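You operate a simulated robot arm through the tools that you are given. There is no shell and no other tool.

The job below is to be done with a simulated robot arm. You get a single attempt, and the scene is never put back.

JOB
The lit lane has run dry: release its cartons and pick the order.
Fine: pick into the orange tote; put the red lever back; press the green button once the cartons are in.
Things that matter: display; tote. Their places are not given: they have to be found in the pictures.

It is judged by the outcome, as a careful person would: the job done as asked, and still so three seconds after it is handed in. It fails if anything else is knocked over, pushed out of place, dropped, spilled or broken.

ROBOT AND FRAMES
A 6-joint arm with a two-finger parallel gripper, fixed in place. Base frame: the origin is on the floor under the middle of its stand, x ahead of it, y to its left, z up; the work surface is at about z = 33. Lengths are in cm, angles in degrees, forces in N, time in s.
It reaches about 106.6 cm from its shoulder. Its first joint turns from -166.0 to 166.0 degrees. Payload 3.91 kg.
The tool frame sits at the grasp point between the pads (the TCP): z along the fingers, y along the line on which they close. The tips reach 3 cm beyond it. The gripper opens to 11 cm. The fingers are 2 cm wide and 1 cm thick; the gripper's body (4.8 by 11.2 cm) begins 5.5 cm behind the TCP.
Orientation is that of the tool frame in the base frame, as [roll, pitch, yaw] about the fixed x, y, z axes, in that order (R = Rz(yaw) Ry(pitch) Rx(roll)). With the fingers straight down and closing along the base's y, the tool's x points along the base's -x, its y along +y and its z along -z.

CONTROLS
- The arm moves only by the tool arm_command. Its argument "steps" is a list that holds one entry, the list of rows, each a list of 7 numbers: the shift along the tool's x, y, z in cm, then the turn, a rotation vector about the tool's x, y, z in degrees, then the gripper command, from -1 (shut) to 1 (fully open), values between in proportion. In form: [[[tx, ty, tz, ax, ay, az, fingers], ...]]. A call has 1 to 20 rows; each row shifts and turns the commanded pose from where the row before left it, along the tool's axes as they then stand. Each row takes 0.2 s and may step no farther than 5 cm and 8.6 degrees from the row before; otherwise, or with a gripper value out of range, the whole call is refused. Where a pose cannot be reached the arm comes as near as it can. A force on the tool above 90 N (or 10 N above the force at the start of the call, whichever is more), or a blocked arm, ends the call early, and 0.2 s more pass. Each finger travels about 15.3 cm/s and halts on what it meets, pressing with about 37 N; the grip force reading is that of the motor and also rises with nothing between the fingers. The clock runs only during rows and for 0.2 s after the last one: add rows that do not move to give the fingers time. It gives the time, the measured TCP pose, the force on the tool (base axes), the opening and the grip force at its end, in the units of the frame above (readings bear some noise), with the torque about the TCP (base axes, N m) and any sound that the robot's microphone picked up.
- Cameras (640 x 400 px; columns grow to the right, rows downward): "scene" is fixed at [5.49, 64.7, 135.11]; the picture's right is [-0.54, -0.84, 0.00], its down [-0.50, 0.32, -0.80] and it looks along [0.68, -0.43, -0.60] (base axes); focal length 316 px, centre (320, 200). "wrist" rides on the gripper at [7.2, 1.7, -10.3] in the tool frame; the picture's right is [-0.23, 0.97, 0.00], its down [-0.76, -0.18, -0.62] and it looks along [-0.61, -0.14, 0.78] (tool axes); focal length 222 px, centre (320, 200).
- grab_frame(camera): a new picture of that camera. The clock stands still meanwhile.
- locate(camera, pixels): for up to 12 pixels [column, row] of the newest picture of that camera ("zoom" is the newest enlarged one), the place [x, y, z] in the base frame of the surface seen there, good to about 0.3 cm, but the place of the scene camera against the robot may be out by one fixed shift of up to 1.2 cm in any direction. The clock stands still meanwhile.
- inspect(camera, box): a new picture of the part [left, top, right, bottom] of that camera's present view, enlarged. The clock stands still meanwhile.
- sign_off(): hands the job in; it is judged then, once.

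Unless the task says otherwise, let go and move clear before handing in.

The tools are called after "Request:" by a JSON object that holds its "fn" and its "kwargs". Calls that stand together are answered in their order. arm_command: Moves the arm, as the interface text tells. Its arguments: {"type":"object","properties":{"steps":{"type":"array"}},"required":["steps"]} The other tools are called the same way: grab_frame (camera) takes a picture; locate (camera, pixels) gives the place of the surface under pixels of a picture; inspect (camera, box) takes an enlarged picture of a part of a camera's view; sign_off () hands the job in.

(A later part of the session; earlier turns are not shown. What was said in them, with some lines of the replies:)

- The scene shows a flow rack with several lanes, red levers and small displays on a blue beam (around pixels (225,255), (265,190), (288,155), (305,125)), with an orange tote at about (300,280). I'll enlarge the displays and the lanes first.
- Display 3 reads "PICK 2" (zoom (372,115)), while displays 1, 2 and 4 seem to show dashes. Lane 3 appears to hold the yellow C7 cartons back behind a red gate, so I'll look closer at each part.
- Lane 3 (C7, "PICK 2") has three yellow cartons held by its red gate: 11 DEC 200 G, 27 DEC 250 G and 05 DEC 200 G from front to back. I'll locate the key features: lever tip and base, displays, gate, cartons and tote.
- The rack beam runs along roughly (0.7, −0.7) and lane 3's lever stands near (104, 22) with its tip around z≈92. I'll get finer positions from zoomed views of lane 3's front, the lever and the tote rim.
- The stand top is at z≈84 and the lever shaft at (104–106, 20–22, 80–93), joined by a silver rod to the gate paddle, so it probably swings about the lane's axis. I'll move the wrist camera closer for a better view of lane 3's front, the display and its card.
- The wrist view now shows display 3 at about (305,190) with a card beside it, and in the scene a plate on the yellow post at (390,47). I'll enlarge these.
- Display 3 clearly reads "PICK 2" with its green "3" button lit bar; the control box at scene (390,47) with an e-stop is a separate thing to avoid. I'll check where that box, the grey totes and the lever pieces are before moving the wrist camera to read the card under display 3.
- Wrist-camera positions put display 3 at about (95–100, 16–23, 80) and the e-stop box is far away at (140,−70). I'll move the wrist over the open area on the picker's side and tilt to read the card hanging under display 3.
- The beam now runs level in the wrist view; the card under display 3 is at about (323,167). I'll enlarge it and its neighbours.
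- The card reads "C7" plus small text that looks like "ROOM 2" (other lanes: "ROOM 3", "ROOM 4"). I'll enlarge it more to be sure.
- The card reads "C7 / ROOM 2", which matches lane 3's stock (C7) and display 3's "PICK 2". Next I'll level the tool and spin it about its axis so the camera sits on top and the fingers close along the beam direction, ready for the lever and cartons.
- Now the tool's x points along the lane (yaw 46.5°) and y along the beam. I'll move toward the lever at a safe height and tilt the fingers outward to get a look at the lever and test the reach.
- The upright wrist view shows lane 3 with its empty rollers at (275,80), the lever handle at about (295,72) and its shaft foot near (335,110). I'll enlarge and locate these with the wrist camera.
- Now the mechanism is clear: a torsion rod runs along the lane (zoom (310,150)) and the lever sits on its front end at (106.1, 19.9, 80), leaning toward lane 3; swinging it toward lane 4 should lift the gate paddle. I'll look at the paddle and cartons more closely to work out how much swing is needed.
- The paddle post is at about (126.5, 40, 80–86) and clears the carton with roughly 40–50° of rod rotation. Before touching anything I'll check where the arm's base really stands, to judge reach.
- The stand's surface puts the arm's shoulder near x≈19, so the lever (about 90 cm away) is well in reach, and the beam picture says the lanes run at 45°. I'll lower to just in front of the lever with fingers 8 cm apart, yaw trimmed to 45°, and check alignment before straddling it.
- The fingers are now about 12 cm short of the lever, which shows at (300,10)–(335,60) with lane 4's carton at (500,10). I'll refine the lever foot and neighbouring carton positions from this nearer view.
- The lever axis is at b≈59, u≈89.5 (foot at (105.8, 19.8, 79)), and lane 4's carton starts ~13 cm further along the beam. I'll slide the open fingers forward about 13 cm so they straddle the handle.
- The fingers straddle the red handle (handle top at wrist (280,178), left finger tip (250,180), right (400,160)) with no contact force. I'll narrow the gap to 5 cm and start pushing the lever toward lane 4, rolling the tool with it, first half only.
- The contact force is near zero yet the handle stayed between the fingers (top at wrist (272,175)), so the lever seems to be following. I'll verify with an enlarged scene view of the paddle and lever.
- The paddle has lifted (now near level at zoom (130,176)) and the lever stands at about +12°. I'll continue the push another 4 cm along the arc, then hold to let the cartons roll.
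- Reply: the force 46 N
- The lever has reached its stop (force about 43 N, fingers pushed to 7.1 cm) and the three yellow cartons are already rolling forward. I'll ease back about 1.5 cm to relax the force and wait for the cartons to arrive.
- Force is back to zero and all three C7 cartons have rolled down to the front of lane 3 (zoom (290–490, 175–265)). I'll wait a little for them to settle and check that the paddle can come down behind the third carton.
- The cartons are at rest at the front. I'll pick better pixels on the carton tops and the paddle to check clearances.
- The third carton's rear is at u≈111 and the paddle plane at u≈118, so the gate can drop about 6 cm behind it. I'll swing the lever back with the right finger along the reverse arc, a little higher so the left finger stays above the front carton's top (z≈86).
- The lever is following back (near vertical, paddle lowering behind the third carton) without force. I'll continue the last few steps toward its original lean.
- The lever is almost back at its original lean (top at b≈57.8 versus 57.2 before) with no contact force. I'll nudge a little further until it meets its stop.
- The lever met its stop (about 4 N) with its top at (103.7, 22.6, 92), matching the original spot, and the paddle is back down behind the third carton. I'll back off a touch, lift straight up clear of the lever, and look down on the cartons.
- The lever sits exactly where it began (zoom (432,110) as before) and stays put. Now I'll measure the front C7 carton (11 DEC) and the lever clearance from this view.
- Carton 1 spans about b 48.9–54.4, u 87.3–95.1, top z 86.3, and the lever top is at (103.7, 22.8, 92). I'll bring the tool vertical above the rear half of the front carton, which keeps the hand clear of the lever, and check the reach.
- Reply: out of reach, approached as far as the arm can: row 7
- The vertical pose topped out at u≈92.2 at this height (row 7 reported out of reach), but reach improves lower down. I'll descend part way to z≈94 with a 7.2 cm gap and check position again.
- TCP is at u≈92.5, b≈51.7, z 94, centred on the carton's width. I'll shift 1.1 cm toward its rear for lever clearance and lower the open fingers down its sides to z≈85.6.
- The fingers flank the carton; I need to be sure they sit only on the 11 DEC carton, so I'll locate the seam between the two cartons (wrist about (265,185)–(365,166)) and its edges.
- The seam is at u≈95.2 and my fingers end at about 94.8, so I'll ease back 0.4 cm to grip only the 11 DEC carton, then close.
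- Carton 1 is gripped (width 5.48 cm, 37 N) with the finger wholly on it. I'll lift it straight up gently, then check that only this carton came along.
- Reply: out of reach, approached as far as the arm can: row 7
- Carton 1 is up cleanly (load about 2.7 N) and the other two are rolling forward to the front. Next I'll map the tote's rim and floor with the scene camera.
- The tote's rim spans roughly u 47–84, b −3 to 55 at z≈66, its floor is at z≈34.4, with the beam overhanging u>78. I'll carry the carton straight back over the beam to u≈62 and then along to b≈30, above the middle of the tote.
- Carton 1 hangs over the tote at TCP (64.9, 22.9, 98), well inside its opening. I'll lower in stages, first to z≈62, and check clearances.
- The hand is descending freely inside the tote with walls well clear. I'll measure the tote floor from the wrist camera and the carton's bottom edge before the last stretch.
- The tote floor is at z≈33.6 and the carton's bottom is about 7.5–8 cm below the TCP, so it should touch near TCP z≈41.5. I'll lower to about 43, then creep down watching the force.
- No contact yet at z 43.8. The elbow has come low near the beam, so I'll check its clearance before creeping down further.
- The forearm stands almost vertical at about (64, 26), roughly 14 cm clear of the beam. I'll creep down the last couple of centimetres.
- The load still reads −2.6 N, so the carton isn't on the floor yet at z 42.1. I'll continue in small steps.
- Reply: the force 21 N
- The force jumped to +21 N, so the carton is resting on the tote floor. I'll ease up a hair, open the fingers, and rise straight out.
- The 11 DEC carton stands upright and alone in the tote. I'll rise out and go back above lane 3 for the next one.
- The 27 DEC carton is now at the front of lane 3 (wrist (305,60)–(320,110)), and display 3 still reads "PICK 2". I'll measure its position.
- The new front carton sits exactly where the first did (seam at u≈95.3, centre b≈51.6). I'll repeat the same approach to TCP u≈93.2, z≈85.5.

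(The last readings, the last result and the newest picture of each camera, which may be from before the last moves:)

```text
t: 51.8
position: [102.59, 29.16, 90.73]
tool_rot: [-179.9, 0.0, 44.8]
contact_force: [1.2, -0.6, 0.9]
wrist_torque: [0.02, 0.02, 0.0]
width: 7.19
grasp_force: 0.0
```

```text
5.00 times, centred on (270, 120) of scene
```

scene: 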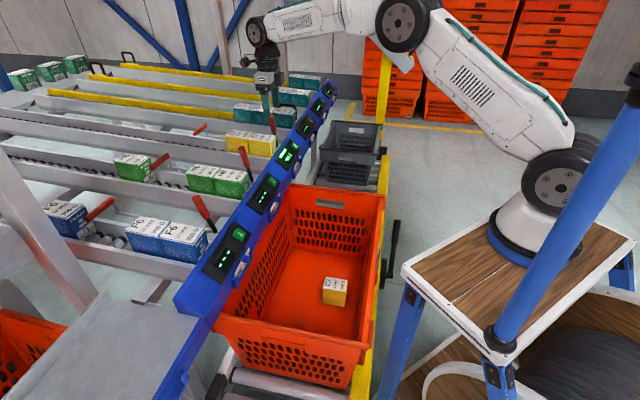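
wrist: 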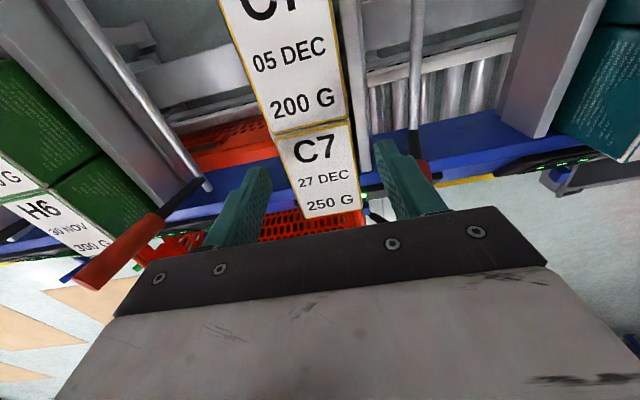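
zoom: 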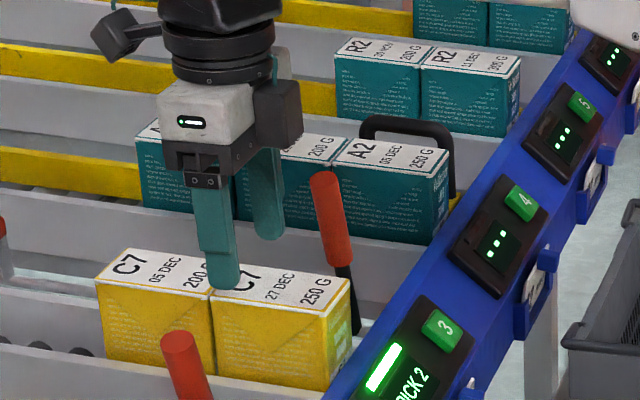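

TCP is at u≈93.2, b≈51.9, so a 0.25 cm shift left centres it. I'll descend to z≈85.5 and close.

Request:
{"fn": "arm_command", "kwargs": {"steps": [[[0, -0.25, 1.7, 0, 0, 0, 0.31], [0, 0, 1.7, 0, 0, 0, 0.31], [0, 0, 1.8, 0, 0, 0, 0.31], [0, 0, 0, 0, 0, 0, 0.31]]]}}

Request:
{"fn": "inspect", "kwargs": {"camera": "scene", "box": [240, 110, 320, 160]}}

Request:
{"fn": "grab_frame", "kwargs": {"camera": "wrist"}}

Request:
{"fn": "locate", "kwargs": {"camera": "wrist", "pixels": [[300, 180], [330, 172], [270, 182], [360, 166]]}}

```text
t: 52.8
position: [102.42, 29.39, 85.67]
tool_rot: [179.9, -0.1, 44.8]
contact_force: [-0.3, 0.8, -0.6]
wrist_torque: [0.02, -0.02, -0.02]
width: 7.2
grasp_force: 0.1
```

```text
8.00 times, centred on (280, 135) of scene
```

zoom: 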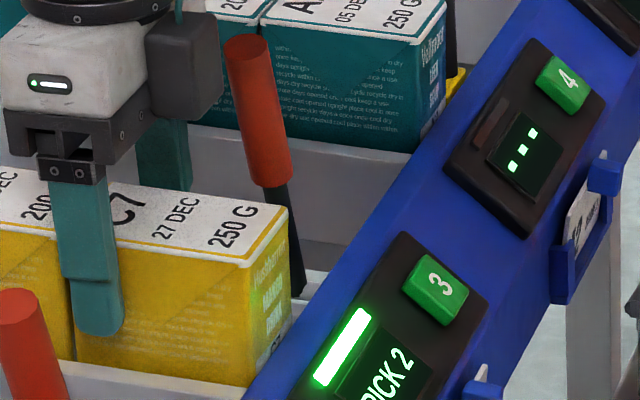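

```text
taken
```

wrist: 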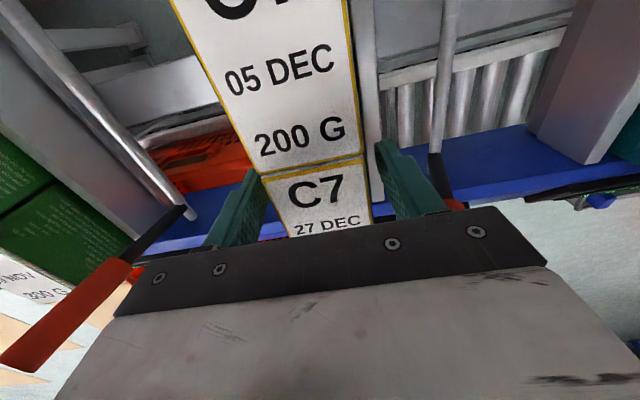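

```text
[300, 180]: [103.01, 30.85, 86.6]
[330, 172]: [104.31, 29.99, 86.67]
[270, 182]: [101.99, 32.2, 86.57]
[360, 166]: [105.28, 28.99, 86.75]
```

Position matches the first grasp. Closing the fingers on the 27 DEC carton and lifting.

Request:
{"fn": "arm_command", "kwargs": {"steps": [[[0, 0, 0, 0, 0, 0, -0.3], [0, 0, 0, 0, 0, 0, -0.3], [0, 0, 0, 0, 0, 0, -0.3], [0, 0, -0.8, 0, 0, 0, -0.3], [0, 0, -1.2, 0, 0, 0, -0.3], [0, 0, -1.5, 0, 0, 0, -0.3], [0, 0, -2, 0, 0, 0, -0.3], [0, 0, -2.5, 0, 0, 0, -0.3], [-0.4, 0, -2.5, 0, 0, 0, -0.3], [-0.4, 0, -2, 0, 0, 0, -0.3], [0, 0, 0, 0, 0, 0, -0.3]]]}}

Request:
{"fn": "inspect", "kwargs": {"camera": "scene", "box": [170, 50, 330, 170]}}

Request:
{"fn": "grab_frame", "kwargs": {"camera": "wrist"}}

```text
t: 55.2
position: [101.87, 28.64, 98.12]
tool_rot: [180.0, -0.1, 44.8]
contact_force: [-0.1, -0.4, -2.6]
wrist_torque: [0.02, -0.05, 0.0]
width: 5.48
grasp_force: 36.8
```

```text
3.33 times, centred on (250, 110) of scene
```

zoom: 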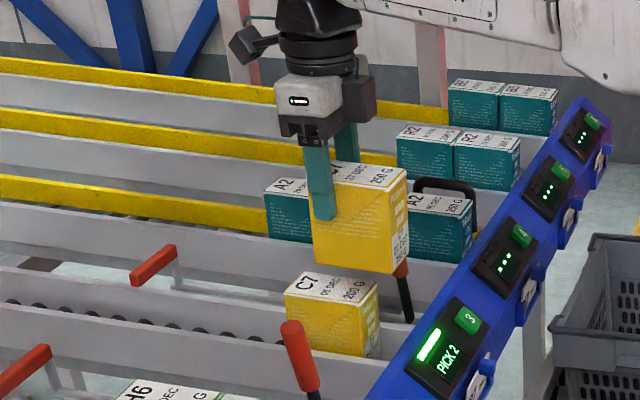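

```text
taken
```

wrist: 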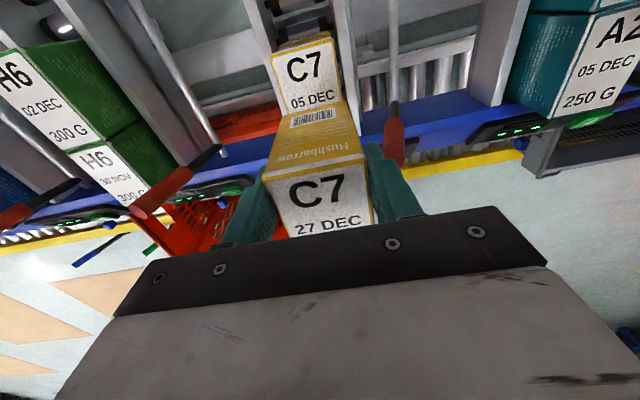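

The 27 DEC carton is up cleanly and the last one rolled to the front. I'll carry it back over the beam and along to b≈17, a spot in the tote well away from the first carton.

Request:
{"fn": "arm_command", "kwargs": {"steps": [[[-3.03, 0, 0, 0, 0, 0, -0.3], [-3.03, 0, 0, 0, 0, 0, -0.3], [-3.03, 0, 0, 0, 0, 0, -0.3], [-3.03, 0, 0, 0, 0, 0, -0.3], [-3.03, 0, 0, 0, 0, 0, -0.3], [-3.03, 0, 0, 0, 0, 0, -0.3], [-3.03, 0, 0, 0, 0, 0, -0.3], [-3.03, 0, 0, 0, 0, 0, -0.3], [-3.03, 0, 0, 0, 0, 0, -0.3], [-3.03, 0, 0, 0, 0, 0, -0.3], [0, -3.87, 0, 0, 0, 0, -0.3], [0, -3.87, 0, 0, 0, 0, -0.3], [0, -3.87, 0, 0, 0, 0, -0.3], [0, -3.87, 0, 0, 0, 0, -0.3], [0, -3.87, 0, 0, 0, 0, -0.3], [0, -3.87, 0, 0, 0, 0, -0.3], [0, -3.87, 0, 0, 0, 0, -0.3], [0, -3.87, 0, 0, 0, 0, -0.3], [0, -3.87, 0, 0, 0, 0, -0.3], [0, 0, 0, 0, 0, 0, -0.3]]]}}

Request:
{"fn": "grab_frame", "kwargs": {"camera": "scene"}}

Request:
{"fn": "grab_frame", "kwargs": {"camera": "wrist"}}

```text
t: 59.4
position: [59.2, 28.01, 97.82]
tool_rot: [-178.2, -0.3, 46.2]
contact_force: [-0.9, 0.1, -2.5]
wrist_torque: [0.05, -0.04, 0.01]
width: 5.47
grasp_force: 36.5
out of reach, approached as far as the arm can: row 18, 19
```

```text
taken
```

scene: 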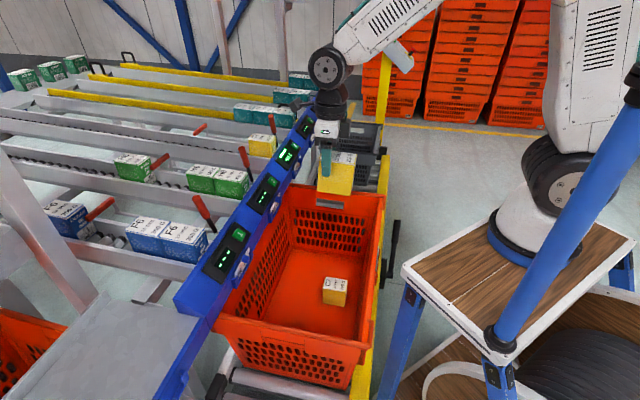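

```text
taken
```

wrist: 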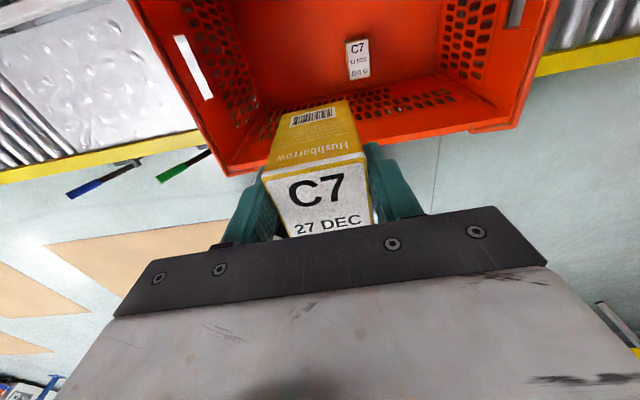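

Rows 18–19 hit a joint limit at b≈22 (the tool tilted ~2°), so I'll use the other side of the first carton instead: move back to b≈42, restoring the upright orientation on the way.

Request:
{"fn": "arm_command", "kwargs": {"steps": [[[0, 3, 0, 0, 0, 0, -0.3], [0, 3.4, 0, -0.9, 0, 0.7, -0.3], [0, 3.4, 0, -0.9, 0, 0.7, -0.3], [0, 3.4, 0, 0, 0, 0, -0.3], [0, 3.4, 0, 0, 0, 0, -0.3], [0, 3.4, 0, 0, 0, 0, -0.3], [0, 0, 0, 0, 0, 0, -0.3]]]}}

Request:
{"fn": "grab_frame", "kwargs": {"camera": "wrist"}}

Request:
{"fn": "grab_frame", "kwargs": {"camera": "scene"}}

```text
t: 61.0
position: [73.06, 13.6, 98.05]
tool_rot: [178.1, 0.0, 43.3]
contact_force: [-0.3, 0.7, -2.0]
wrist_torque: [0.02, -0.02, -0.02]
width: 5.48
grasp_force: 37.4
```

```text
taken
```

wrist: 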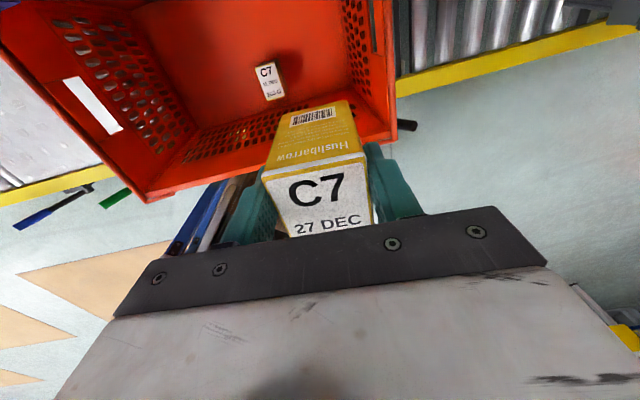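

```text
taken
```

scene: 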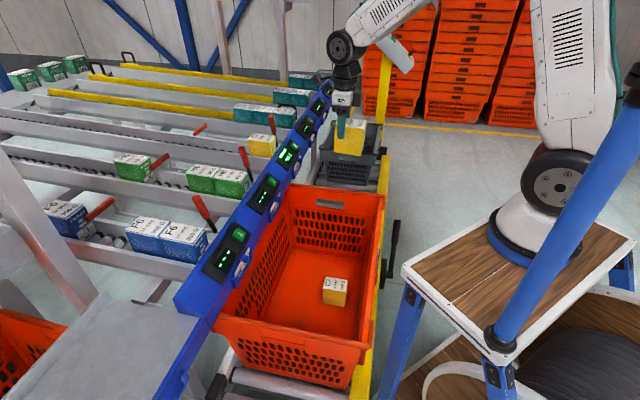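

My tilt correction turned out unnecessary (the tool now reads roll 178.1°, yaw 43.3°), so I'll undo it, then check the tote below at b≈42.

Request:
{"fn": "arm_command", "kwargs": {"steps": [[[0, 0, 0, 0.9, 0, -0.75, -0.3], [0.5, 0, 0, 0.95, 0, -0.75, -0.3], [0, 0, 0, 0, 0, 0, -0.3]]]}}

Request:
{"fn": "grab_frame", "kwargs": {"camera": "wrist"}}

Request:
{"fn": "locate", "kwargs": {"camera": "wrist", "pixels": [[270, 70], [268, 95], [262, 68], [283, 90], [300, 70], [345, 60], [220, 60], [385, 140], [370, 40], [150, 200], [340, 20]]}}

```text
t: 61.8
position: [73.47, 13.96, 98.05]
tool_rot: [-179.8, 0.0, 44.9]
contact_force: [-0.2, 0.5, -1.5]
wrist_torque: [0.03, -0.01, -0.02]
width: 5.46
grasp_force: 37.2
```

```text
taken
```

wrist: 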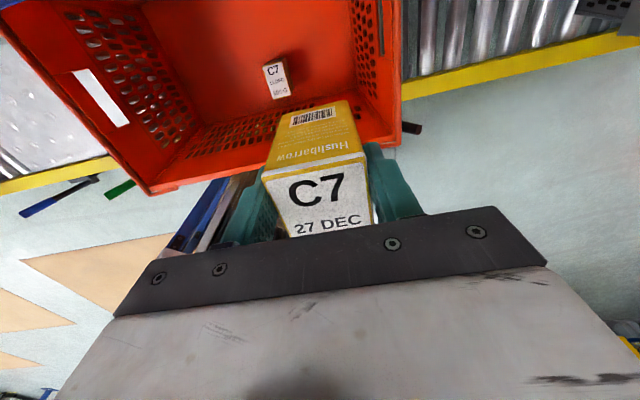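

```text
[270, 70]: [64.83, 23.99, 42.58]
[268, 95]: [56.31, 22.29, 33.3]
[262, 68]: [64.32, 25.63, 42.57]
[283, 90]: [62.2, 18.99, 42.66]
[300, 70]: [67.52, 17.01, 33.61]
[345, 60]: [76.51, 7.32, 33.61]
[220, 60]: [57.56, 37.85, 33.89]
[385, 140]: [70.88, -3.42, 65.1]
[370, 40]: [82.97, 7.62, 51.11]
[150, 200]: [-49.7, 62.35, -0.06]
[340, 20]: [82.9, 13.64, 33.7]
```

The tool is upright again at u≈61.8, b≈42.1, with the far wall at b≈53 and the first carton ending at b≈32. I'll descend to z≈46.

Request:
{"fn": "arm_command", "kwargs": {"steps": [[[0, 0, 4, 0, 0, 0, -0.3], [0, 0, 4, 0, 0, 0, -0.3], [0, 0, 4, 0, 0, 0, -0.3], [0, 0, 4, 0, 0, 0, -0.3], [0, 0, 4, 0, 0, 0, -0.3], [0, 0, 4, 0, 0, 0, -0.3], [0, 0, 4, 0, 0, 0, -0.3], [0, 0, 4, 0, 0, 0, -0.3], [0, 0, 4, 0, 0, 0, -0.3], [0, 0, 4, 0, 0, 0, -0.3], [0, 0, 0, 0, 0, 0, -0.3]]]}}

Request:
{"fn": "grab_frame", "kwargs": {"camera": "scene"}}

Request:
{"fn": "grab_frame", "kwargs": {"camera": "wrist"}}

```text
t: 64.2
position: [73.36, 14.03, 58.0]
tool_rot: [-179.9, 0.0, 45.0]
contact_force: [0.3, -0.1, -2.6]
wrist_torque: [0.0, -0.03, -0.01]
width: 5.45
grasp_force: 37.3
```

```text
taken
```

scene: 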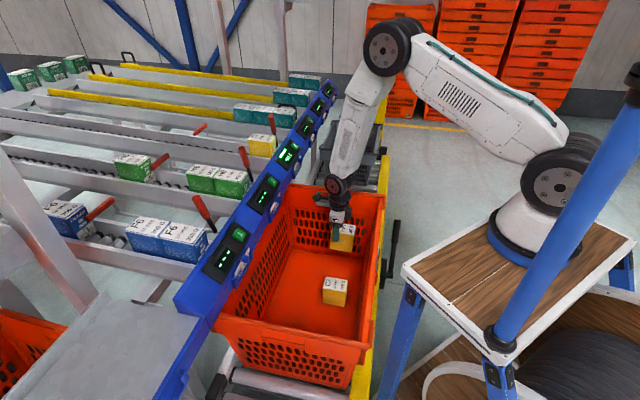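

```text
taken
```

wrist: 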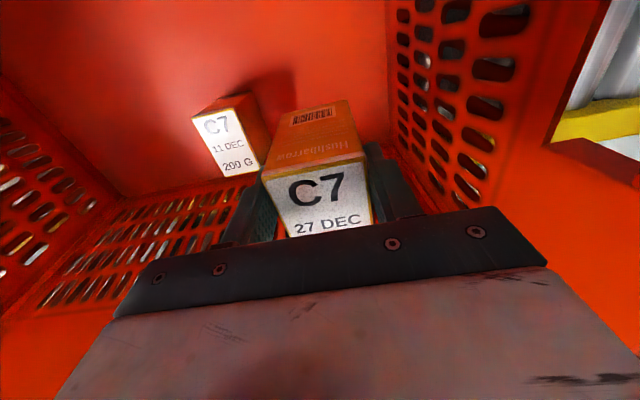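

Clearances look fine, with the first carton standing to the left. I'll lower to about z 44 and then creep.

Request:
{"fn": "arm_command", "kwargs": {"steps": [[[0, 0, 4, 0, 0, 0, -0.3], [0, 0, 4, 0, 0, 0, -0.3], [0, 0, 3.5, 0, 0, 0, -0.3], [0, 0, 2.3, 0, 0, 0, -0.3], [0, 0, 0.8, 0, 0, 0, -0.3], [0, 0, 0.5, 0, 0, 0, -0.3], [0, 0, 0.5, 0, 0, 0, -0.3], [0, 0, 0, 0, 0, 0, -0.3]]]}}

Request:
{"fn": "grab_frame", "kwargs": {"camera": "wrist"}}

```text
t: 66.0
position: [73.47, 14.02, 42.47]
tool_rot: [-179.9, -0.1, 44.9]
contact_force: [0.2, 0.8, -1.2]
wrist_torque: [0.0, -0.04, -0.01]
width: 5.48
grasp_force: 37.3
```

```text
taken
```

wrist: 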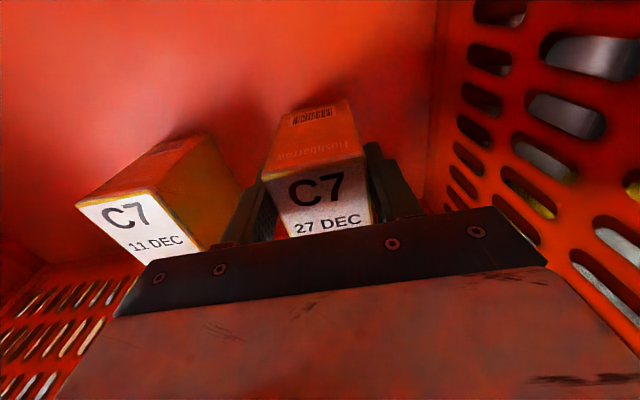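

The carton is just above the floor next to the first one. I'll creep down in 0.25 cm steps until the force shows contact.

Request:
{"fn": "arm_command", "kwargs": {"steps": [[[0, 0, 0.25, 0, 0, 0, -0.3], [0, 0, 0.25, 0, 0, 0, -0.3], [0, 0, 0, 0, 0, 0, -0.3]]]}}

```text
t: 66.8
position: [73.42, 13.99, 42.12]
tool_rot: [-179.9, 0.0, 44.8]
contact_force: [-0.6, -0.3, 0.1]
wrist_torque: [-0.14, 0.06, 0.0]
width: 5.46
grasp_force: 36.8
```

The weight has come off the hand (0.1 N), so it is just touching. One more small step, then I'll release and rise.

Request:
{"fn": "arm_command", "kwargs": {"steps": [[[0, 0, 0.2, 0, 0, 0, -0.3], [0, 0, 0, 0, 0, 0, -0.3]]]}}

```text
t: 67.4
position: [73.55, 14.01, 41.94]
tool_rot: [-179.9, -0.1, 44.9]
contact_force: [1.0, 0.9, 17.2]
wrist_torque: [-0.79, 0.72, -0.01]
width: 5.48
grasp_force: 37.1
```

It rests on the floor (17 N). Opening the fingers and rising straight out.

Request:
{"fn": "arm_command", "kwargs": {"steps": [[[0, 0, -0.12, 0, 0, 0, -0.3], [0, 0, 0, 0, 0, 0, 0.35], [0, 0, 0, 0, 0, 0, 0.35], [0, 0, -1.0, 0, 0, 0, 0.35], [0, 0, -3, 0, 0, 0, 0.35], [0, 0, -4, 0, 0, 0, 0.35], [0, 0, -4, 0, 0, 0, 0.35], [0, 0, -4, 0, 0, 0, 0.35], [0, 0, 0, 0, 0, 0, 0.35]]]}}

Request:
{"fn": "grab_frame", "kwargs": {"camera": "wrist"}}

Request:
{"fn": "grab_frame", "kwargs": {"camera": "scene"}}

```text
t: 69.4
position: [73.69, 14.03, 57.92]
tool_rot: [-179.8, 0.0, 45.0]
contact_force: [0.2, 0.0, -0.1]
wrist_torque: [0.03, -0.02, 0.03]
width: 7.42
grasp_force: 0.0
```

```text
taken
```

wrist: 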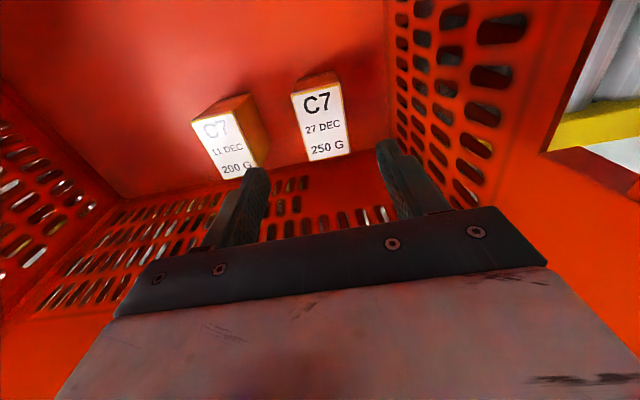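

```text
taken
```

scene: 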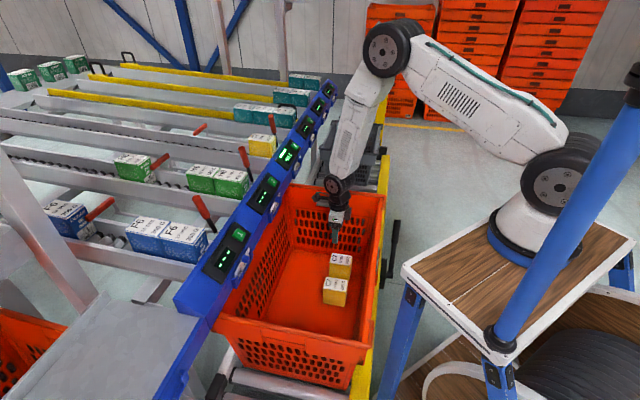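

Both C7 cartons stand upright in the orange tote. Next I'll rise, close the fingers, and go to lane 3's green button, tilting the tool to face the sloped panel as before.

Request:
{"fn": "arm_command", "kwargs": {"steps": [[[0, 0, -4, 0, 0, 0, 0.35], [0, 0, -4, 0, 0, 0, 0.35], [0, 0, -4, 0, 0, 0, 0.35], [0, 0, -4, 0, 0, 0, 0.35], [0, 0, -4, 0, 0, 0, 0], [0, 0, -4, 0, 0, 0, -0.5], [0, 0, -4, 0, 0, 0, -1], [0, 0, -4, 0, 0, 0, -1], [0, 0, -4, 0, 0, 0, -1], [0, 0, -4, 0, 0, 0, -1], [1.8, 3.6, 0, 0, 0, 0, -1], [1.8, 3.6, 0, 0, 0, 0, -1], [1.8, 3.6, 0, 0, 0, 0, -1], [1.8, 3.6, 0, 0, 0, 0, -1], [1.8, 3.6, 0, 0, 0, 0, -1], [0, 0, 0, 0, 0, 0, -1]]]}}

Request:
{"fn": "arm_command", "kwargs": {"steps": [[[0, 0, 0, 0, 8, 0, -1], [0, 0, 0, 0, 8, 0, -1], [0, 0, 0, 0, 8, 0, -1], [0, 0, 0, 0, 8, 0, -1], [0, 0, 0, 0, 8, 0, -1], [0, 0, 0, 0, 0, 0, -1]]]}}

Request:
{"fn": "grab_frame", "kwargs": {"camera": "wrist"}}

Request:
{"fn": "grab_frame", "kwargs": {"camera": "scene"}}

```text
t: 72.8
position: [92.57, 7.65, 97.93]
tool_rot: [-179.9, -0.1, 45.0]
contact_force: [0.6, -0.1, 0.2]
wrist_torque: [-0.01, 0.01, -0.02]
width: 0.0
grasp_force: 36.6
```

```text
t: 74.2
position: [92.56, 7.65, 98.02]
tool_rot: [180.0, -40.0, 44.9]
contact_force: [-0.3, 0.4, 0.3]
wrist_torque: [0.01, 0.01, -0.01]
width: 0.0
grasp_force: 37.2
```

```text
taken
```

wrist: 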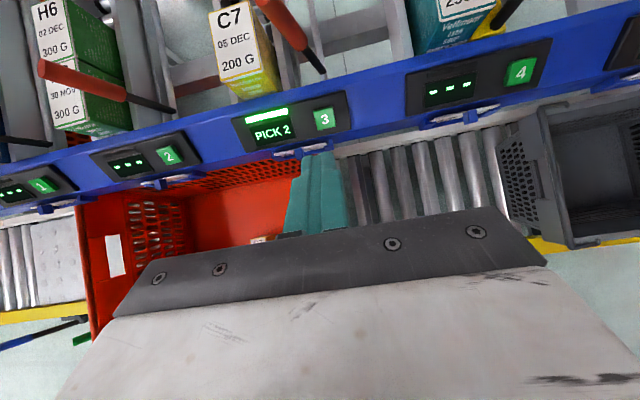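

```text
taken
```

scene: 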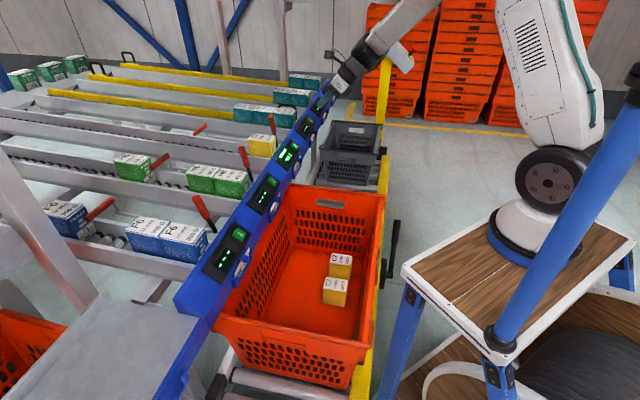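

The closed fingertips point toward the panel; button 3 shows at about (325,119) and the display still says "PICK 2". I'll measure the button face and panel slope.

Request:
{"fn": "inspect", "kwargs": {"camera": "wrist", "box": [230, 80, 370, 170]}}

Request:
{"fn": "locate", "kwargs": {"camera": "zoom", "pixels": [[435, 175], [410, 150], [460, 150], [415, 205], [465, 200], [435, 155], [440, 200], [500, 150], [510, 210], [200, 270], [180, 180], [300, 250]]}}

```text
4.44 times, centred on (300, 125) of wrist
```

zoom: 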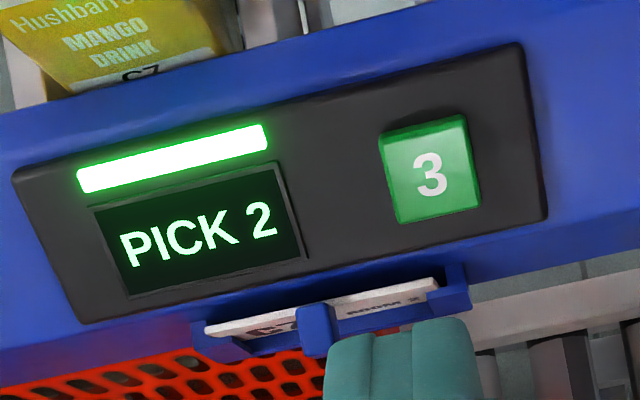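

```text
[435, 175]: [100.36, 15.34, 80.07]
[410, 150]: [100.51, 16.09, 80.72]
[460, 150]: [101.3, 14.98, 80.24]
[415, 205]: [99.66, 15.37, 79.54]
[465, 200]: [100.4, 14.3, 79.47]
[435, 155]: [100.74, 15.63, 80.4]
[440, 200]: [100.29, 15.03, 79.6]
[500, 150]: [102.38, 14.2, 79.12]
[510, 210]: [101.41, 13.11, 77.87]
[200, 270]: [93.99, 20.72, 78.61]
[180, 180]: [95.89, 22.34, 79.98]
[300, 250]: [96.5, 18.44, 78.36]
```

The button face centre is at about (100.4, 15.4, 80.1), about 2.3 cm wide, on a slope of about 42° that matches my tool tilt. I'll move to 5 cm off its face on the pressing line.

Request:
{"fn": "arm_command", "kwargs": {"steps": [[[-1.02, 0.03, 4.28, 0, 0, 0, -1], [-1.02, 0.03, 4.28, 0, 0, 0, -1], [-1.03, 0.03, 4.27, 0, 0, 0, -1], [0, 0, 0, 0, 0, 0, -1]]]}}

Request:
{"fn": "grab_frame", "kwargs": {"camera": "wrist"}}

Request:
{"fn": "inspect", "kwargs": {"camera": "scene", "box": [250, 90, 350, 180]}}

```text
t: 75.2
position: [96.78, 11.88, 86.29]
tool_rot: [-179.8, -40.0, 44.9]
contact_force: [0.1, -0.7, -0.6]
wrist_torque: [-0.02, 0.02, 0.03]
width: 0.01
grasp_force: 36.9
```

```text
taken
```

wrist: 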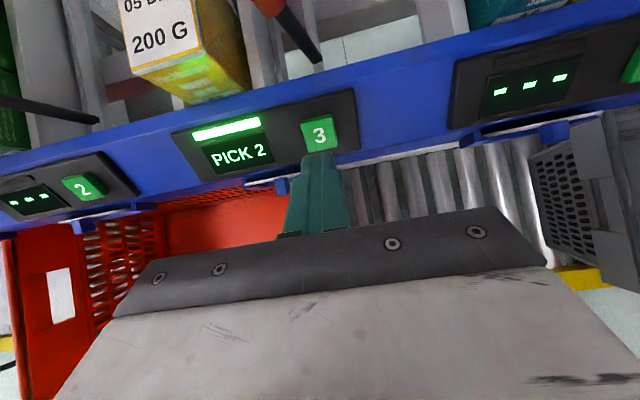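

```text
4.44 times, centred on (300, 135) of scene
```

zoom: 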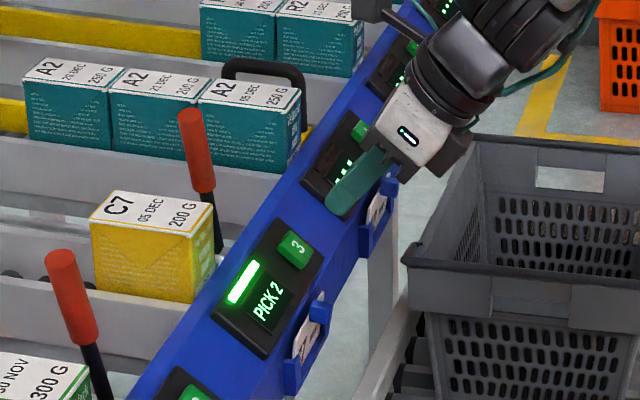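

The fingertip (wrist (320,155)) is lined up with button 3 at (320,132). I'll advance 4.4 cm along the pressing line, then continue in small steps.

Request:
{"fn": "arm_command", "kwargs": {"steps": [[[0, 0.05, 2.0, 0, 0, 0, -1], [0, 0.05, 1.5, 0, 0, 0, -1], [0, 0, 0.9, 0, 0, 0, -1], [0, 0, 0, 0, 0, 0, -1]]]}}

Request:
{"fn": "grab_frame", "kwargs": {"camera": "wrist"}}

Request:
{"fn": "inspect", "kwargs": {"camera": "scene", "box": [250, 110, 330, 170]}}

```text
t: 76.2
position: [98.68, 13.65, 82.63]
tool_rot: [180.0, -40.1, 44.9]
contact_force: [-0.7, -0.5, 0.2]
wrist_torque: [0.0, 0.02, 0.0]
width: 0.0
grasp_force: 37.1
```

```text
taken
```

wrist: 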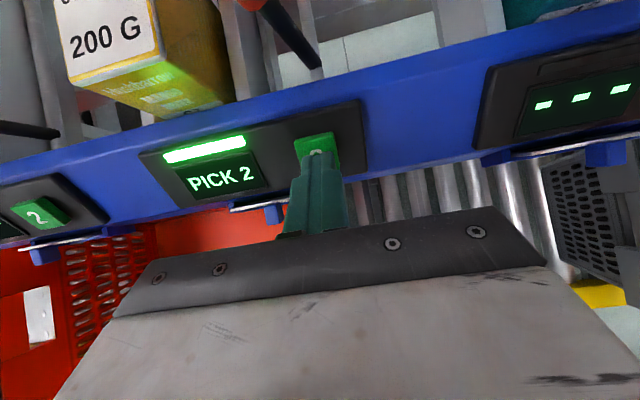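

```text
6.67 times, centred on (290, 140) of scene
```

zoom: 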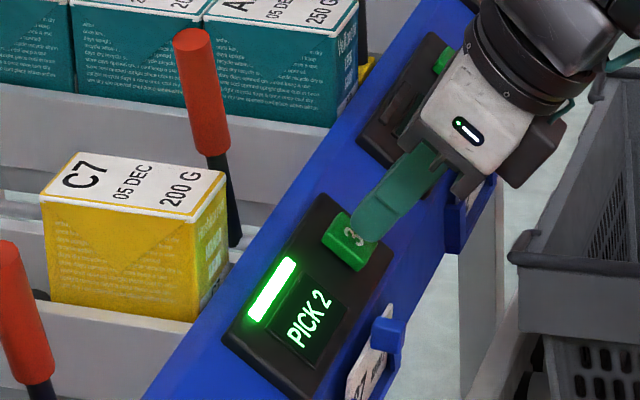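

The tip is almost on the button face, with no contact yet. I'll press in small 0.2 cm steps.

Request:
{"fn": "arm_command", "kwargs": {"steps": [[[0, 0, 0.2, 0, 0, 0, -1], [0, 0, 0.2, 0, 0, 0, -1], [0, 0, 0.2, 0, 0, 0, -1], [0, 0, 0, 0, 0, 0, -1]]]}}

Request:
{"fn": "inspect", "kwargs": {"camera": "scene", "box": [250, 110, 330, 170]}}

```text
t: 77.2
position: [99.17, 14.0, 82.32]
tool_rot: [-179.9, -39.9, 45.0]
contact_force: [-0.3, -0.9, -0.5]
wrist_torque: [-0.01, -0.01, -0.03]
width: 0.01
grasp_force: 36.9
```

```text
6.67 times, centred on (290, 140) of scene
```

zoom: 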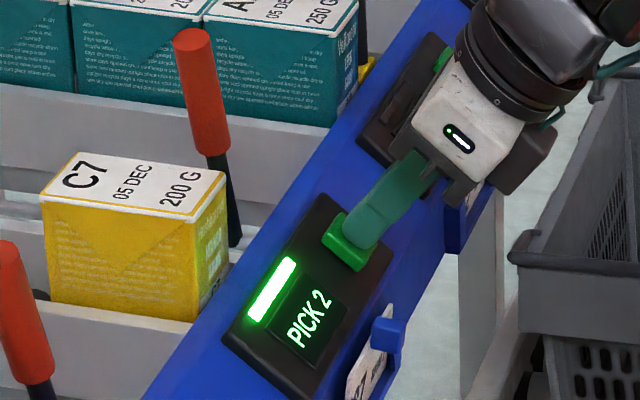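

The tip covers the button but there is still no reaction force. I'll press on a bit further in small steps.

Request:
{"fn": "arm_command", "kwargs": {"steps": [[[0, 0, 0.2, 0, 0, 0, -1], [0, 0, 0.2, 0, 0, 0, -1], [0, 0, 0, 0, 0, 0, -1]]]}}

Request:
{"fn": "inspect", "kwargs": {"camera": "scene", "box": [250, 110, 330, 170]}}

```text
t: 78.0
position: [99.27, 14.21, 82.05]
tool_rot: [-179.9, -40.0, 44.9]
contact_force: [-2.4, -0.7, 1.3]
wrist_torque: [0.01, 0.03, 0.01]
width: 0.0
grasp_force: 37.3
heard: click
```

```text
6.67 times, centred on (290, 140) of scene
```

zoom: 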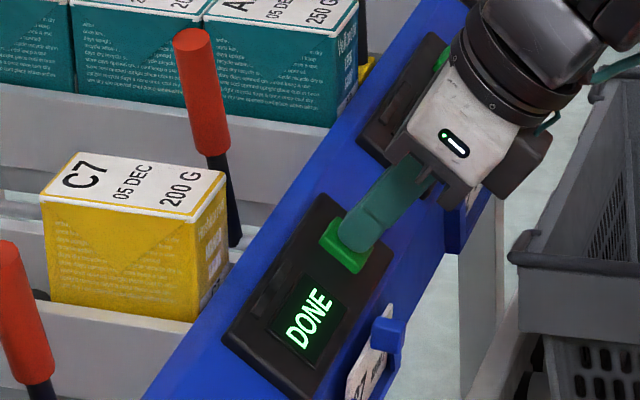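

A click was heard and display 3 now reads "DONE". I'll back straight off the button and move clear over the open area, then check everything.

Request:
{"fn": "arm_command", "kwargs": {"steps": [[[0, 0, -0.8, 0, 0, 0, -1], [0, 0, -2, 0, 0, 0, -1], [0, 0, -4, 0, 0, 0, -1], [0, 0, -4, 0, 0, 0, -1], [0, 0, -4, 0, 0, 0, -1], [0, 0, -4, 0, 0, 0, -1], [0, 0, -4, 0, 0, 0, -0.5], [0, 0, 0, 0, 0, 0, 0], [0, 0, 0, 0, 0, 0, 0]]]}}

Request:
{"fn": "grab_frame", "kwargs": {"camera": "scene"}}

Request:
{"fn": "inspect", "kwargs": {"camera": "scene", "box": [100, 70, 340, 200]}}

Request:
{"fn": "inspect", "kwargs": {"camera": "scene", "box": [210, 170, 400, 390]}}

```text
t: 80.0
position: [89.0, 3.8, 99.47]
tool_rot: [-179.9, -40.0, 44.9]
contact_force: [-0.2, 0.2, -1.0]
wrist_torque: [0.02, 0.05, -0.03]
width: 5.5
grasp_force: 0.2
```

```text
taken
```

scene: 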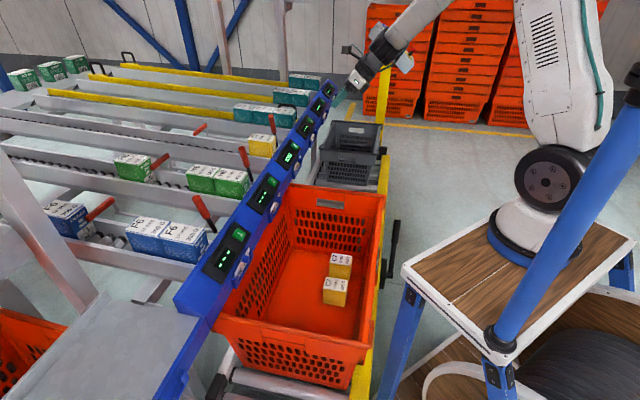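

```text
2.67 times, centred on (220, 135) of scene
```

zoom: 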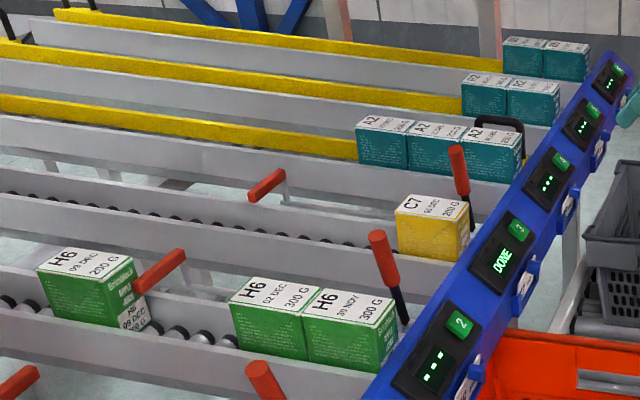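

```text
1.82 times, centred on (305, 280) of scene
```

zoom: 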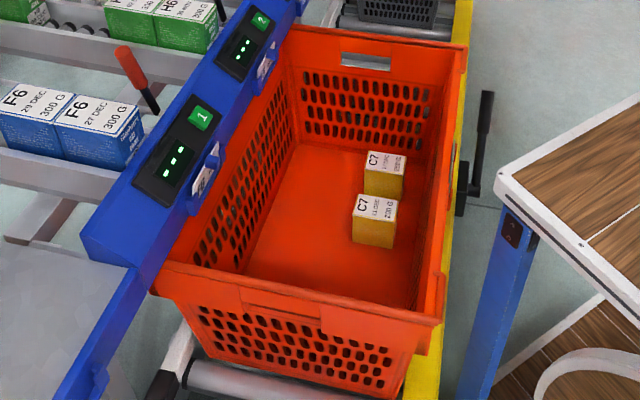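

Display 3 reads "DONE" and both C7 cartons stand in the orange tote. The red lever and gate are back in place, the spare 05 DEC carton rests at the lane front, and every other lane looks undisturbed with the arm clear. I'm handing the job in.

Request:
{"fn": "sign_off", "kwargs": {}}

```text
The job is handed in.
```

The order is picked and handed in: lane 3 was the lit lane, its display asked for two cartons, and it now reads "DONE".

- **Release:** I swung lane 3's red lever over and all three C7 cartons rolled to the front. I then put the lever back against its stop, so the gate is down again.
- **Pick:** The front two cartons (11 DEC 200 G and 27 DEC 250 G) stand upright in the orange tote. I took them in lane order, since nothing on the display or the lane card asked for a particular date.
- **Left in the lane:** The third C7 carton (05 DEC 200 G) rests at the front of lane 3.
- **Button:** I pressed green button 3 once, after both cartons were in the tote, and heard it click.

In the last pictures the other lanes looked untouched, and the arm was clear of everything.
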